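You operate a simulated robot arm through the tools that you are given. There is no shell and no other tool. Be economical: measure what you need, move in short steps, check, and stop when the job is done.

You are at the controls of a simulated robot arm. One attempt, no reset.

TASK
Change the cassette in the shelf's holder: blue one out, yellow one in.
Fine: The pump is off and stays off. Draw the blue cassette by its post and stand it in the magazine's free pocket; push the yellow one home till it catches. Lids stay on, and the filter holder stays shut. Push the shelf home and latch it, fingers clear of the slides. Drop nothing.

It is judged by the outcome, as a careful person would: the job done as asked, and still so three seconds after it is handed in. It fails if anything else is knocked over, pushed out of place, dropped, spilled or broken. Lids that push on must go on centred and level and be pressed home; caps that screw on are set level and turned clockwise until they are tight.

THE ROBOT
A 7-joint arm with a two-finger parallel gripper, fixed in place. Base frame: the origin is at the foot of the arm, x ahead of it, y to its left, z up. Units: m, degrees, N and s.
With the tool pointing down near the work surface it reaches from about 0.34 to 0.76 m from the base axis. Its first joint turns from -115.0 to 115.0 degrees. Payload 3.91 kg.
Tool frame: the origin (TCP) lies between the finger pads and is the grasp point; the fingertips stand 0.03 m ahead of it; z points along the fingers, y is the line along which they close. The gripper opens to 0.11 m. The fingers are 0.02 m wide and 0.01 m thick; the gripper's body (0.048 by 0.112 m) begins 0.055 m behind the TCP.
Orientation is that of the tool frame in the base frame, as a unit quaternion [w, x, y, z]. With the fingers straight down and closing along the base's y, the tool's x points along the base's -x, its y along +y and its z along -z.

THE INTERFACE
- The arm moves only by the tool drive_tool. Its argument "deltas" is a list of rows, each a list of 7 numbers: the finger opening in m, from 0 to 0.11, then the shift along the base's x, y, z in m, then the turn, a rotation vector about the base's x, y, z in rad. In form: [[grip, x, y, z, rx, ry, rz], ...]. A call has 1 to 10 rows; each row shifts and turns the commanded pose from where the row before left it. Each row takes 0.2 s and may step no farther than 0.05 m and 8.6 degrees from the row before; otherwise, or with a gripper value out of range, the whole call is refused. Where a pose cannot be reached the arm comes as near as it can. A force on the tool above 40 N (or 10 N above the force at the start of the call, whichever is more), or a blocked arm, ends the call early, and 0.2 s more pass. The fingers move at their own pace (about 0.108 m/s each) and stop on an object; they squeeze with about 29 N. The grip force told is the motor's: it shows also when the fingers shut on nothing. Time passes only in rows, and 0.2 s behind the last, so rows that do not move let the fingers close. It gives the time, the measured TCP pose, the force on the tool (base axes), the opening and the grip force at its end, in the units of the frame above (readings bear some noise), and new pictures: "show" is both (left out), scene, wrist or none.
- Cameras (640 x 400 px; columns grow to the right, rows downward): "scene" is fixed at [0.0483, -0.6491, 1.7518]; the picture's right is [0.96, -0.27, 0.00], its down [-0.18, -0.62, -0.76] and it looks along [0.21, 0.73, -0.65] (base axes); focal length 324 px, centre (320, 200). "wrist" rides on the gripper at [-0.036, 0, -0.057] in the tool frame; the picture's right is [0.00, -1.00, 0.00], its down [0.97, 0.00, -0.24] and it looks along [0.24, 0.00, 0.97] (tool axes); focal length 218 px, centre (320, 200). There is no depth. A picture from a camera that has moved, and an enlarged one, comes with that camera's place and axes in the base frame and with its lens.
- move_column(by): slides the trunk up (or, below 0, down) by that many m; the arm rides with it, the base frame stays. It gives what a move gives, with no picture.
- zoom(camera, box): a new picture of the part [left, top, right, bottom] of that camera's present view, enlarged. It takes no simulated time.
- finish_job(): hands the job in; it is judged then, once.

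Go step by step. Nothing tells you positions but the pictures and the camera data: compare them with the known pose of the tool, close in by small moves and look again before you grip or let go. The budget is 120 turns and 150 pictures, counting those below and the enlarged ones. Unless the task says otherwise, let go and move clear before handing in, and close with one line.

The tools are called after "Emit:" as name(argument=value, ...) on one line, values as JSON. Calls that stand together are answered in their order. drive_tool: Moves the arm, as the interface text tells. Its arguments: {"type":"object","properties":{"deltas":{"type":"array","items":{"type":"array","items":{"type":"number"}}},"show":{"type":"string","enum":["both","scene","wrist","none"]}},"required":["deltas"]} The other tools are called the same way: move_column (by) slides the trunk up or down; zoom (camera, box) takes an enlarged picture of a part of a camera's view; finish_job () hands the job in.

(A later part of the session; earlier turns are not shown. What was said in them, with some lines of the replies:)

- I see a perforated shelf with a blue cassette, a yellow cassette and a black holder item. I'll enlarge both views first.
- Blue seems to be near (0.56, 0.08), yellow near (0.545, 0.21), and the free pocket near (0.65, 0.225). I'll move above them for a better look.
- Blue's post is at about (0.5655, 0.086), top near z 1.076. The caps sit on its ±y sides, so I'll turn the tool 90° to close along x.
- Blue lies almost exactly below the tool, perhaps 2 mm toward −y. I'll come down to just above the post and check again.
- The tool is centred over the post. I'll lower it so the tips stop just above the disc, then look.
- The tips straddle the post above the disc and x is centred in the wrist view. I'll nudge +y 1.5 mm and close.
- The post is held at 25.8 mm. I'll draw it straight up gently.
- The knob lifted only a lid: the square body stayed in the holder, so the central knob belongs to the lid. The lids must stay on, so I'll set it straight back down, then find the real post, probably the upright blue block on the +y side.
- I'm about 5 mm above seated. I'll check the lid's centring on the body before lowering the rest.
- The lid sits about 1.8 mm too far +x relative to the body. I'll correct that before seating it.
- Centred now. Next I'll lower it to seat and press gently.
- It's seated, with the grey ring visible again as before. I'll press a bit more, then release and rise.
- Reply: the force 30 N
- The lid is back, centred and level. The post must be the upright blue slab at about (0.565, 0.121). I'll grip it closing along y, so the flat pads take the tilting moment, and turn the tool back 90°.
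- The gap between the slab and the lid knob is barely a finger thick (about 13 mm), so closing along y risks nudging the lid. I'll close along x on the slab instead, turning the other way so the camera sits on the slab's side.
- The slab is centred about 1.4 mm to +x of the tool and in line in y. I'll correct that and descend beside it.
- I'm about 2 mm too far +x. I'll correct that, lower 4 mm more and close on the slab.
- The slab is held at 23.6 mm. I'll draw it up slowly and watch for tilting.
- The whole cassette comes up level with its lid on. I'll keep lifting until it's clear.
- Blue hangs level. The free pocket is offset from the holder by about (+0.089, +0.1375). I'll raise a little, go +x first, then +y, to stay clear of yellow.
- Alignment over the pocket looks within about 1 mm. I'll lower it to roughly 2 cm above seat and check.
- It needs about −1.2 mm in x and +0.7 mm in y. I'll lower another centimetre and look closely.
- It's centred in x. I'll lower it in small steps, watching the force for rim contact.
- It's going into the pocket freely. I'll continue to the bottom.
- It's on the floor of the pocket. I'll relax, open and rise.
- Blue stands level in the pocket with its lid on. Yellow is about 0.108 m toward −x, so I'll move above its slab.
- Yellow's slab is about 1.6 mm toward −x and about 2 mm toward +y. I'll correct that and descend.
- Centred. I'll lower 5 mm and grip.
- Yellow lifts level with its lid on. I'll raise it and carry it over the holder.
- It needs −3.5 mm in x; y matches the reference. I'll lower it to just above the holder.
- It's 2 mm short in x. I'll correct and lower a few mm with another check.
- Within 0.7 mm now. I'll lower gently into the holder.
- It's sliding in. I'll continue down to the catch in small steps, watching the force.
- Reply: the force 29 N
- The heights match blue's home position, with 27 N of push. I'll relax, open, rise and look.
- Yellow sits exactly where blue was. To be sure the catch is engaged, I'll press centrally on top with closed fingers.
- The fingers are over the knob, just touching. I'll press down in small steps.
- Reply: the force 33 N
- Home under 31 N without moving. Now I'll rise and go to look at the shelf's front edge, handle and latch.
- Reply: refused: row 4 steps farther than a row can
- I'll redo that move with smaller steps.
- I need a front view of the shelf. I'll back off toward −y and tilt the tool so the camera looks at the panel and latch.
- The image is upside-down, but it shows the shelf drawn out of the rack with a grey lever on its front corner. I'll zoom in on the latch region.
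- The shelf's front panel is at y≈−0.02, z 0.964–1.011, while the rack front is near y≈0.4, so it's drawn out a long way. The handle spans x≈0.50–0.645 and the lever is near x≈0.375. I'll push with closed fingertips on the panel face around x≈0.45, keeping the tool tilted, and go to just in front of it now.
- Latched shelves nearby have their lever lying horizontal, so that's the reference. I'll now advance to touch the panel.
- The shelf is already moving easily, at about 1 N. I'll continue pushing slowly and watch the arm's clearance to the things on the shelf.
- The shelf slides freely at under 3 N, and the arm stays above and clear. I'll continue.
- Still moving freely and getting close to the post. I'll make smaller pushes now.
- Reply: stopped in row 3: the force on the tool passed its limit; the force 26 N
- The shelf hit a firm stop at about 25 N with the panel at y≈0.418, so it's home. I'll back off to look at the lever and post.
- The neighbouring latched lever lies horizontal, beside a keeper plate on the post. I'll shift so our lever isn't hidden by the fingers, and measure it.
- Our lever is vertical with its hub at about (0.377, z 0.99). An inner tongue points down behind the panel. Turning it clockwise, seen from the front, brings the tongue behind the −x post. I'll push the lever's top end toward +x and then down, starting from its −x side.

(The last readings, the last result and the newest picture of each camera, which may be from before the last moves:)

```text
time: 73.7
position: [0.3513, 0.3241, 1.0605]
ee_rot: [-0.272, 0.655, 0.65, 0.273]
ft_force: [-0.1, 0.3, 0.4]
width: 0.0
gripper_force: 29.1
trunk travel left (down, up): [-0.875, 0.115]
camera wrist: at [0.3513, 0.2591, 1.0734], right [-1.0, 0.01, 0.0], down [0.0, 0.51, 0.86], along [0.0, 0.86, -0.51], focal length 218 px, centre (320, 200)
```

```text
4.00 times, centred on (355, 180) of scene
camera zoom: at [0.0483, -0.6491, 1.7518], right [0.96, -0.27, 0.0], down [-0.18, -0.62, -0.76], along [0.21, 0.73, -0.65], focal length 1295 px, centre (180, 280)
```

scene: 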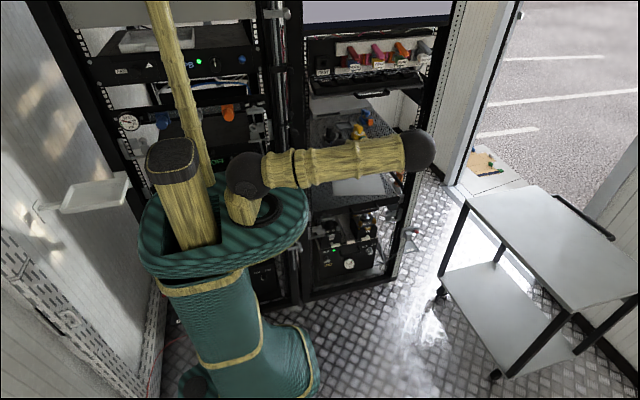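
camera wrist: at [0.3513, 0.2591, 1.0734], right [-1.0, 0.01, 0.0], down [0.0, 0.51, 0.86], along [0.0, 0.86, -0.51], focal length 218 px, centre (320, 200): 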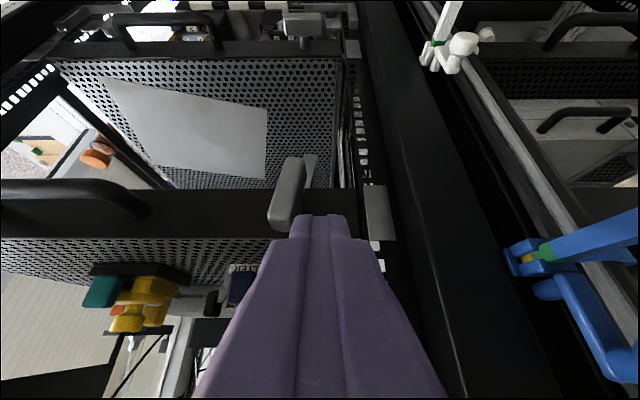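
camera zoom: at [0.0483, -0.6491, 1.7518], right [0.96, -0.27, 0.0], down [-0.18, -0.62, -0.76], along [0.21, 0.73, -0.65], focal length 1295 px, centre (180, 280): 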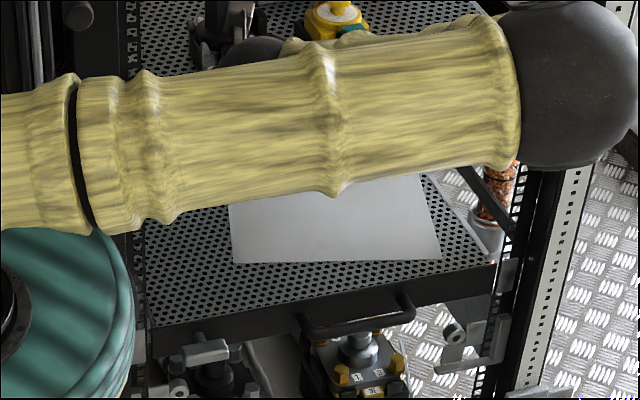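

There's a clear view: the lever spans x≈0.370–0.386 with its front top edge near y≈0.39. I'll move the fingertip in beside its top end on the −x side.

Emit:
drive_tool(deltas=[[0, -0.001, 0.02, -0.012, 0, 0, 0], [0, 0, 0.016, -0.012, 0, 0, 0], [0, 0, 0.012, -0.012, 0, 0, 0], [0, 0, 0, 0, 0, 0, 0]], show="wrist")

Emit:
zoom(camera="wrist", box=[240, 150, 420, 280])

```text
time: 74.7
position: [0.351, 0.3717, 1.0248]
ee_rot: [-0.273, 0.654, 0.65, 0.273]
ft_force: [0.7, -0.4, 0.0]
width: 0.0001
gripper_force: 29.6
trunk travel left (down, up): [-0.875, 0.115]
camera wrist: at [0.3495, 0.3064, 1.0383], right [-1.0, 0.0, 0.0], down [0.0, 0.51, 0.86], along [0.0, 0.86, -0.51], focal length 218 px, centre (320, 200)
```

wrist: 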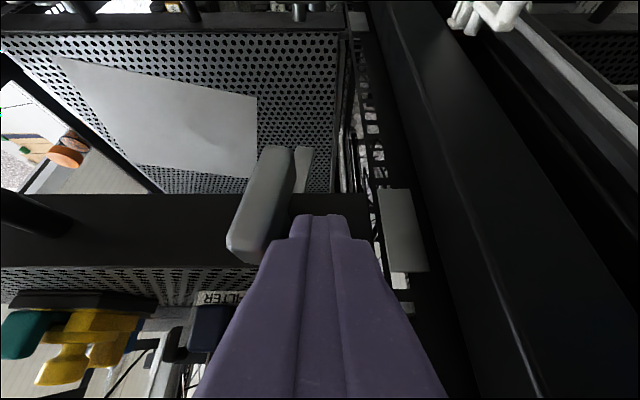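

```text
3.08 times, centred on (330, 215) of wrist
camera zoom: at [0.3495, 0.3064, 1.0383], right [-1.0, 0.0, 0.0], down [0.0, 0.51, 0.86], along [0.0, 0.86, -0.51], focal length 672 px, centre (289, 154)
```

zoom: 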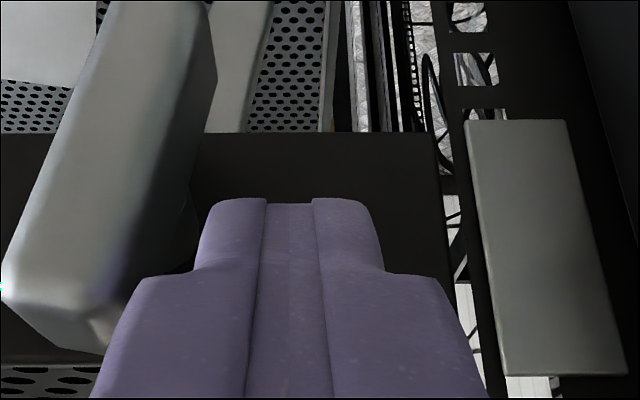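

The fingertip is alongside. I'll push gently toward +x along the arc and check.

Emit:
drive_tool(deltas=[[0, 0.006, 0, 0.002, 0, 0, 0], [0, 0.004, 0, 0.002, 0, 0, 0], [0, 0.004, 0, 0.002, 0, 0, 0], [0, 0, 0, 0, 0, 0, 0]], show="wrist")

Emit:
zoom(camera="wrist", box=[200, 130, 420, 290])

```text
time: 75.7
position: [0.3626, 0.3708, 1.032]
ee_rot: [-0.273, 0.654, 0.651, 0.272]
ft_force: [-1.5, -0.5, 0.1]
width: 0.0
gripper_force: 29.0
trunk travel left (down, up): [-0.875, 0.115]
camera wrist: at [0.3623, 0.3052, 1.0447], right [-1.0, 0.0, 0.0], down [0.0, 0.51, 0.86], along [0.0, 0.86, -0.51], focal length 218 px, centre (320, 200)
```

wrist: 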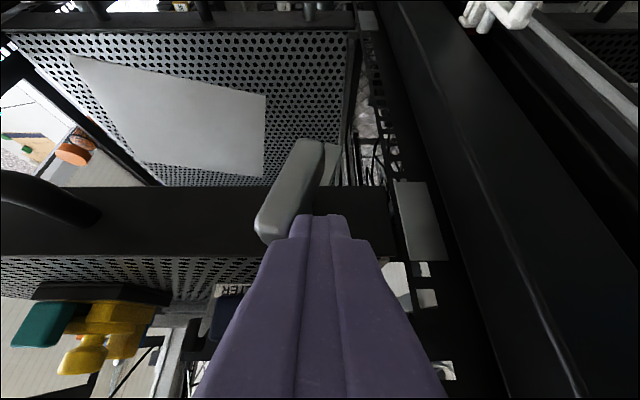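

```text
2.50 times, centred on (310, 210) of wrist
camera zoom: at [0.3623, 0.3052, 1.0447], right [-1.0, 0.0, 0.0], down [0.0, 0.51, 0.86], along [0.0, 0.86, -0.51], focal length 546 px, centre (345, 175)
```

zoom: 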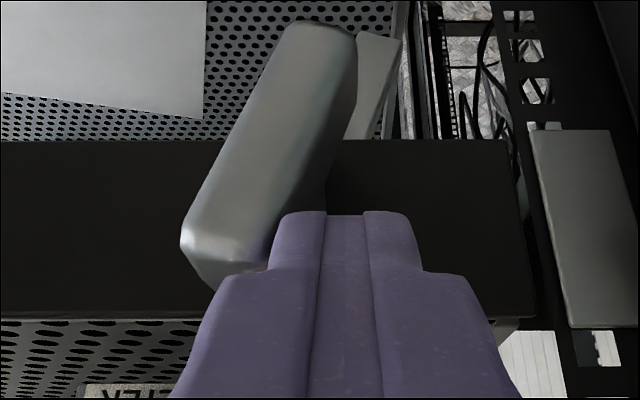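

The lever turns easily, with its lower end swinging toward −x. I'll continue along the arc.

Emit:
drive_tool(deltas=[[0, 0.005, 0, 0.002, 0, 0, 0], [0, 0.005, 0, 0.001, 0, 0, 0], [0, 0.005, 0, 0, 0, 0, 0], [0, 0.004, 0, 0, 0, 0, 0], [0, 0, 0, 0, 0, 0, 0]], show="wrist")

Emit:
zoom(camera="wrist", box=[200, 130, 420, 290])

```text
time: 76.9
position: [0.3837, 0.3688, 1.0343]
ee_rot: [-0.273, 0.654, 0.651, 0.273]
ft_force: [-1.3, -3.9, -0.2]
width: 0.0
gripper_force: 28.8
trunk travel left (down, up): [-0.875, 0.115]
camera wrist: at [0.383, 0.3032, 1.0478], right [-1.0, 0.01, 0.0], down [0.0, 0.51, 0.86], along [0.0, 0.86, -0.51], focal length 218 px, centre (320, 200)
```

wrist: 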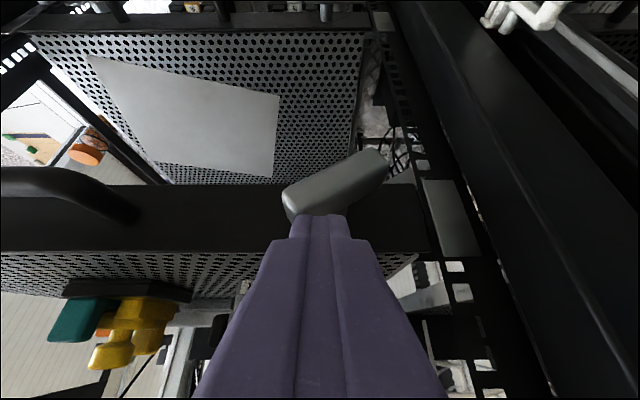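

```text
2.50 times, centred on (310, 210) of wrist
camera zoom: at [0.383, 0.3032, 1.0478], right [-1.0, 0.01, 0.0], down [0.0, 0.51, 0.86], along [0.0, 0.86, -0.51], focal length 546 px, centre (345, 175)
```

zoom: 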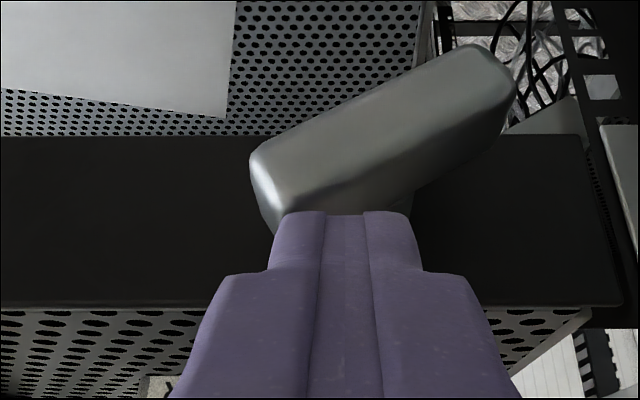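

It's about two-thirds round. I'll finish by moving +x and pressing down.

Emit:
drive_tool(deltas=[[0, 0.006, 0, -0.001, 0, 0, 0], [0, 0.004, 0, -0.003, 0, 0, 0], [0, 0.003, 0, -0.003, 0, 0, 0], [0, 0, 0, -0.002, 0, 0, 0], [0, 0, 0, 0, 0, 0, 0]], show="wrist")

Emit:
zoom(camera="wrist", box=[200, 130, 420, 290])

```text
time: 78.1
position: [0.3947, 0.372, 1.0239]
ee_rot: [-0.272, 0.654, 0.651, 0.273]
ft_force: [0.3, 0.7, 0.9]
width: 0.0
gripper_force: 29.6
trunk travel left (down, up): [-0.875, 0.115]
camera wrist: at [0.3948, 0.3051, 1.0388], right [-1.0, 0.0, 0.0], down [0.0, 0.51, 0.86], along [0.0, 0.86, -0.51], focal length 218 px, centre (320, 200)
```

wrist: 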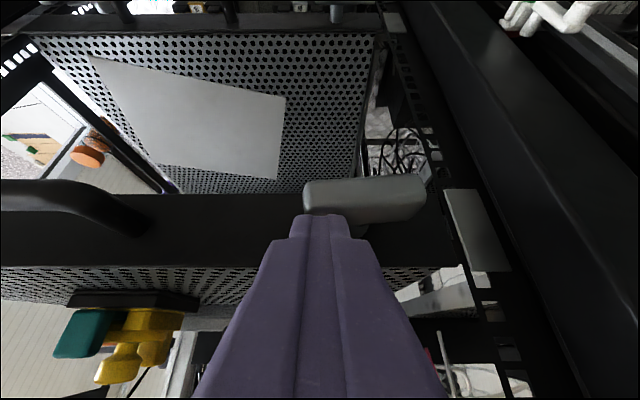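

```text
2.50 times, centred on (310, 210) of wrist
camera zoom: at [0.3948, 0.3051, 1.0388], right [-1.0, 0.0, 0.0], down [0.0, 0.51, 0.86], along [0.0, 0.86, -0.51], focal length 546 px, centre (345, 175)
```

zoom: 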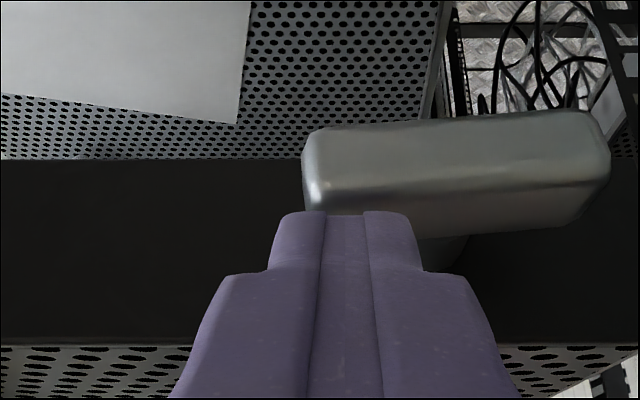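

Almost horizontal. I'll press down a few more mm to the stop.

Emit:
drive_tool(deltas=[[0, 0.001, 0, -0.002, 0, 0, 0], [0, 0, 0, -0.002, 0, 0, 0], [0, 0, 0, -0.0015, 0, 0, 0], [0, 0, 0, 0, 0, 0, 0]], show="wrist")

Emit:
zoom(camera="wrist", box=[200, 130, 420, 290])

```text
time: 79.1
position: [0.3954, 0.3703, 1.0222]
ee_rot: [-0.273, 0.652, 0.651, 0.276]
ft_force: [6.4, 0.4, 36.3]
width: 0.0
gripper_force: 29.4
trunk travel left (down, up): [-0.875, 0.115]
camera wrist: at [0.3956, 0.3045, 1.0359], right [-1.0, 0.0, 0.0], down [0.0, 0.51, 0.86], along [0.01, 0.86, -0.51], focal length 218 px, centre (320, 200)
```

wrist: 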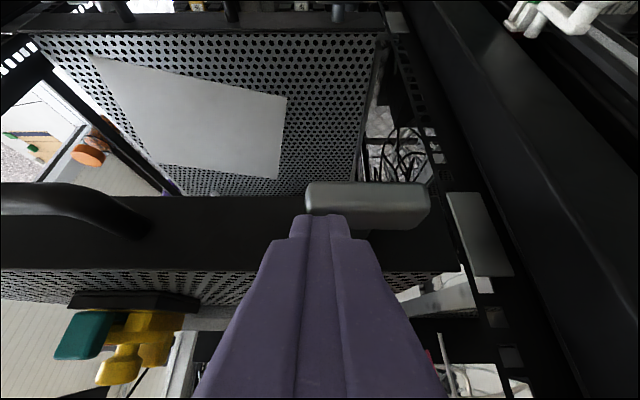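

```text
2.50 times, centred on (310, 210) of wrist
camera zoom: at [0.3956, 0.3045, 1.0359], right [-1.0, 0.0, 0.0], down [0.0, 0.51, 0.86], along [0.01, 0.86, -0.51], focal length 546 px, centre (345, 175)
```

zoom: 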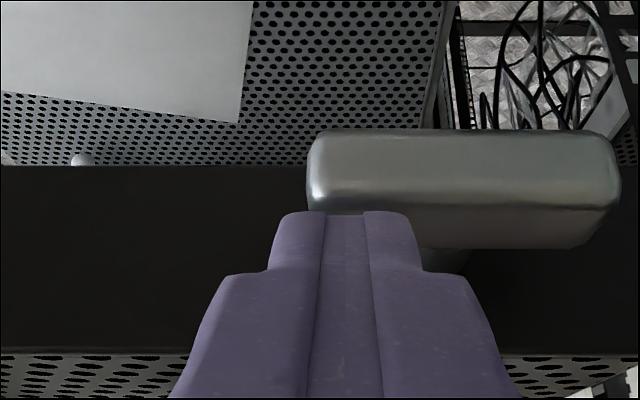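

The lever is horizontal against its stop, so it's latched. I'll lift off, back away, and look over everything.

Emit:
drive_tool(deltas=[[0, 0, -0.003, 0.008, 0, 0, 0], [0, 0, -0.03, 0.01, 0, 0, 0], [0, 0.01, -0.045, 0.01, 0, 0, 0], [0, 0.01, -0.045, 0.01, 0, 0, 0], [0, 0.01, -0.045, 0.01, 0, 0, 0], [0, 0.01, -0.045, 0.01, 0, 0, 0], [0, 0.01, -0.045, 0.01, 0, 0, 0], [0, 0.01, -0.045, 0.01, 0, 0, 0], [0, 0, 0, 0, 0, 0, 0]])

Emit:
zoom(camera="wrist", box=[220, 120, 460, 270])

Emit:
zoom(camera="scene", box=[280, 90, 420, 200])

```text
time: 81.1
position: [0.4563, 0.0613, 1.0972]
ee_rot: [-0.273, 0.653, 0.651, 0.273]
ft_force: [0.2, 0.5, 0.8]
width: 0.0001
gripper_force: 29.4
trunk travel left (down, up): [-0.875, 0.115]
camera wrist: at [0.4571, -0.0027, 1.1107], right [-1.0, 0.0, 0.0], down [0.0, 0.51, 0.86], along [0.0, 0.86, -0.51], focal length 218 px, centre (320, 200)
```

scene: 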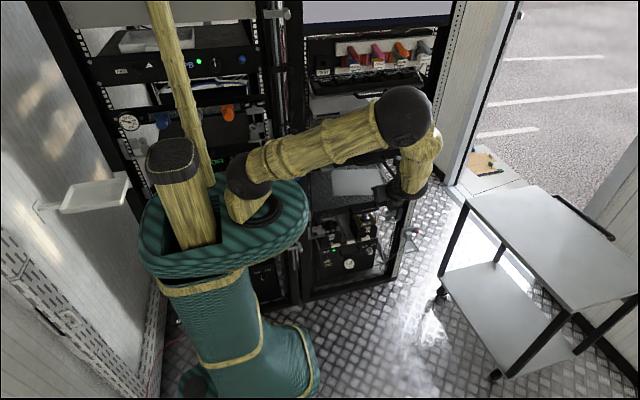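
wrist: 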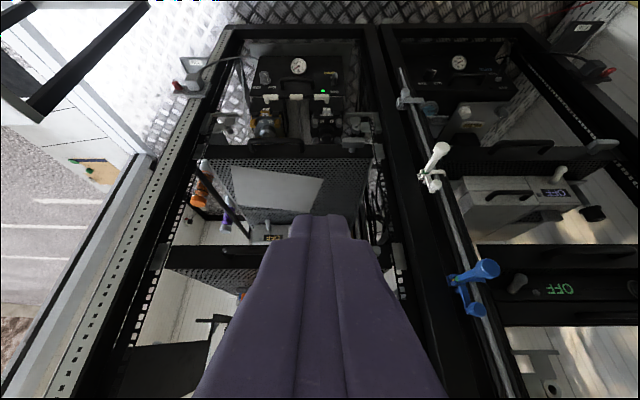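

```text
2.67 times, centred on (340, 195) of wrist
camera zoom: at [0.4571, -0.0027, 1.1107], right [-1.0, 0.0, 0.0], down [0.0, 0.51, 0.86], along [0.0, 0.86, -0.51], focal length 582 px, centre (267, 213)
```

zoom: 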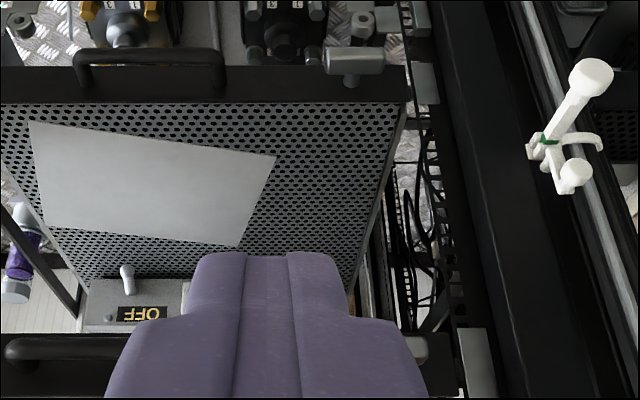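

```text
refused: no pictures are left
```

The panel is home, level with the rack front, and the lever lies across like the latched shelf below it. The arm is clear, so I'm handing in.

Emit:
finish_job()

```text
The job is handed in.
```

I swapped the cassettes: blue stands in the magazine's free pocket, and yellow is pushed home in the holder. The shelf is in to its stop with the lever latched, and I didn't touch the pump or the filter holder. One slip: I first gripped blue by its lid knob and lifted the lid about 2 cm, then set it back centred and pressed it home. I had no pictures left for a last look at the shelf top.
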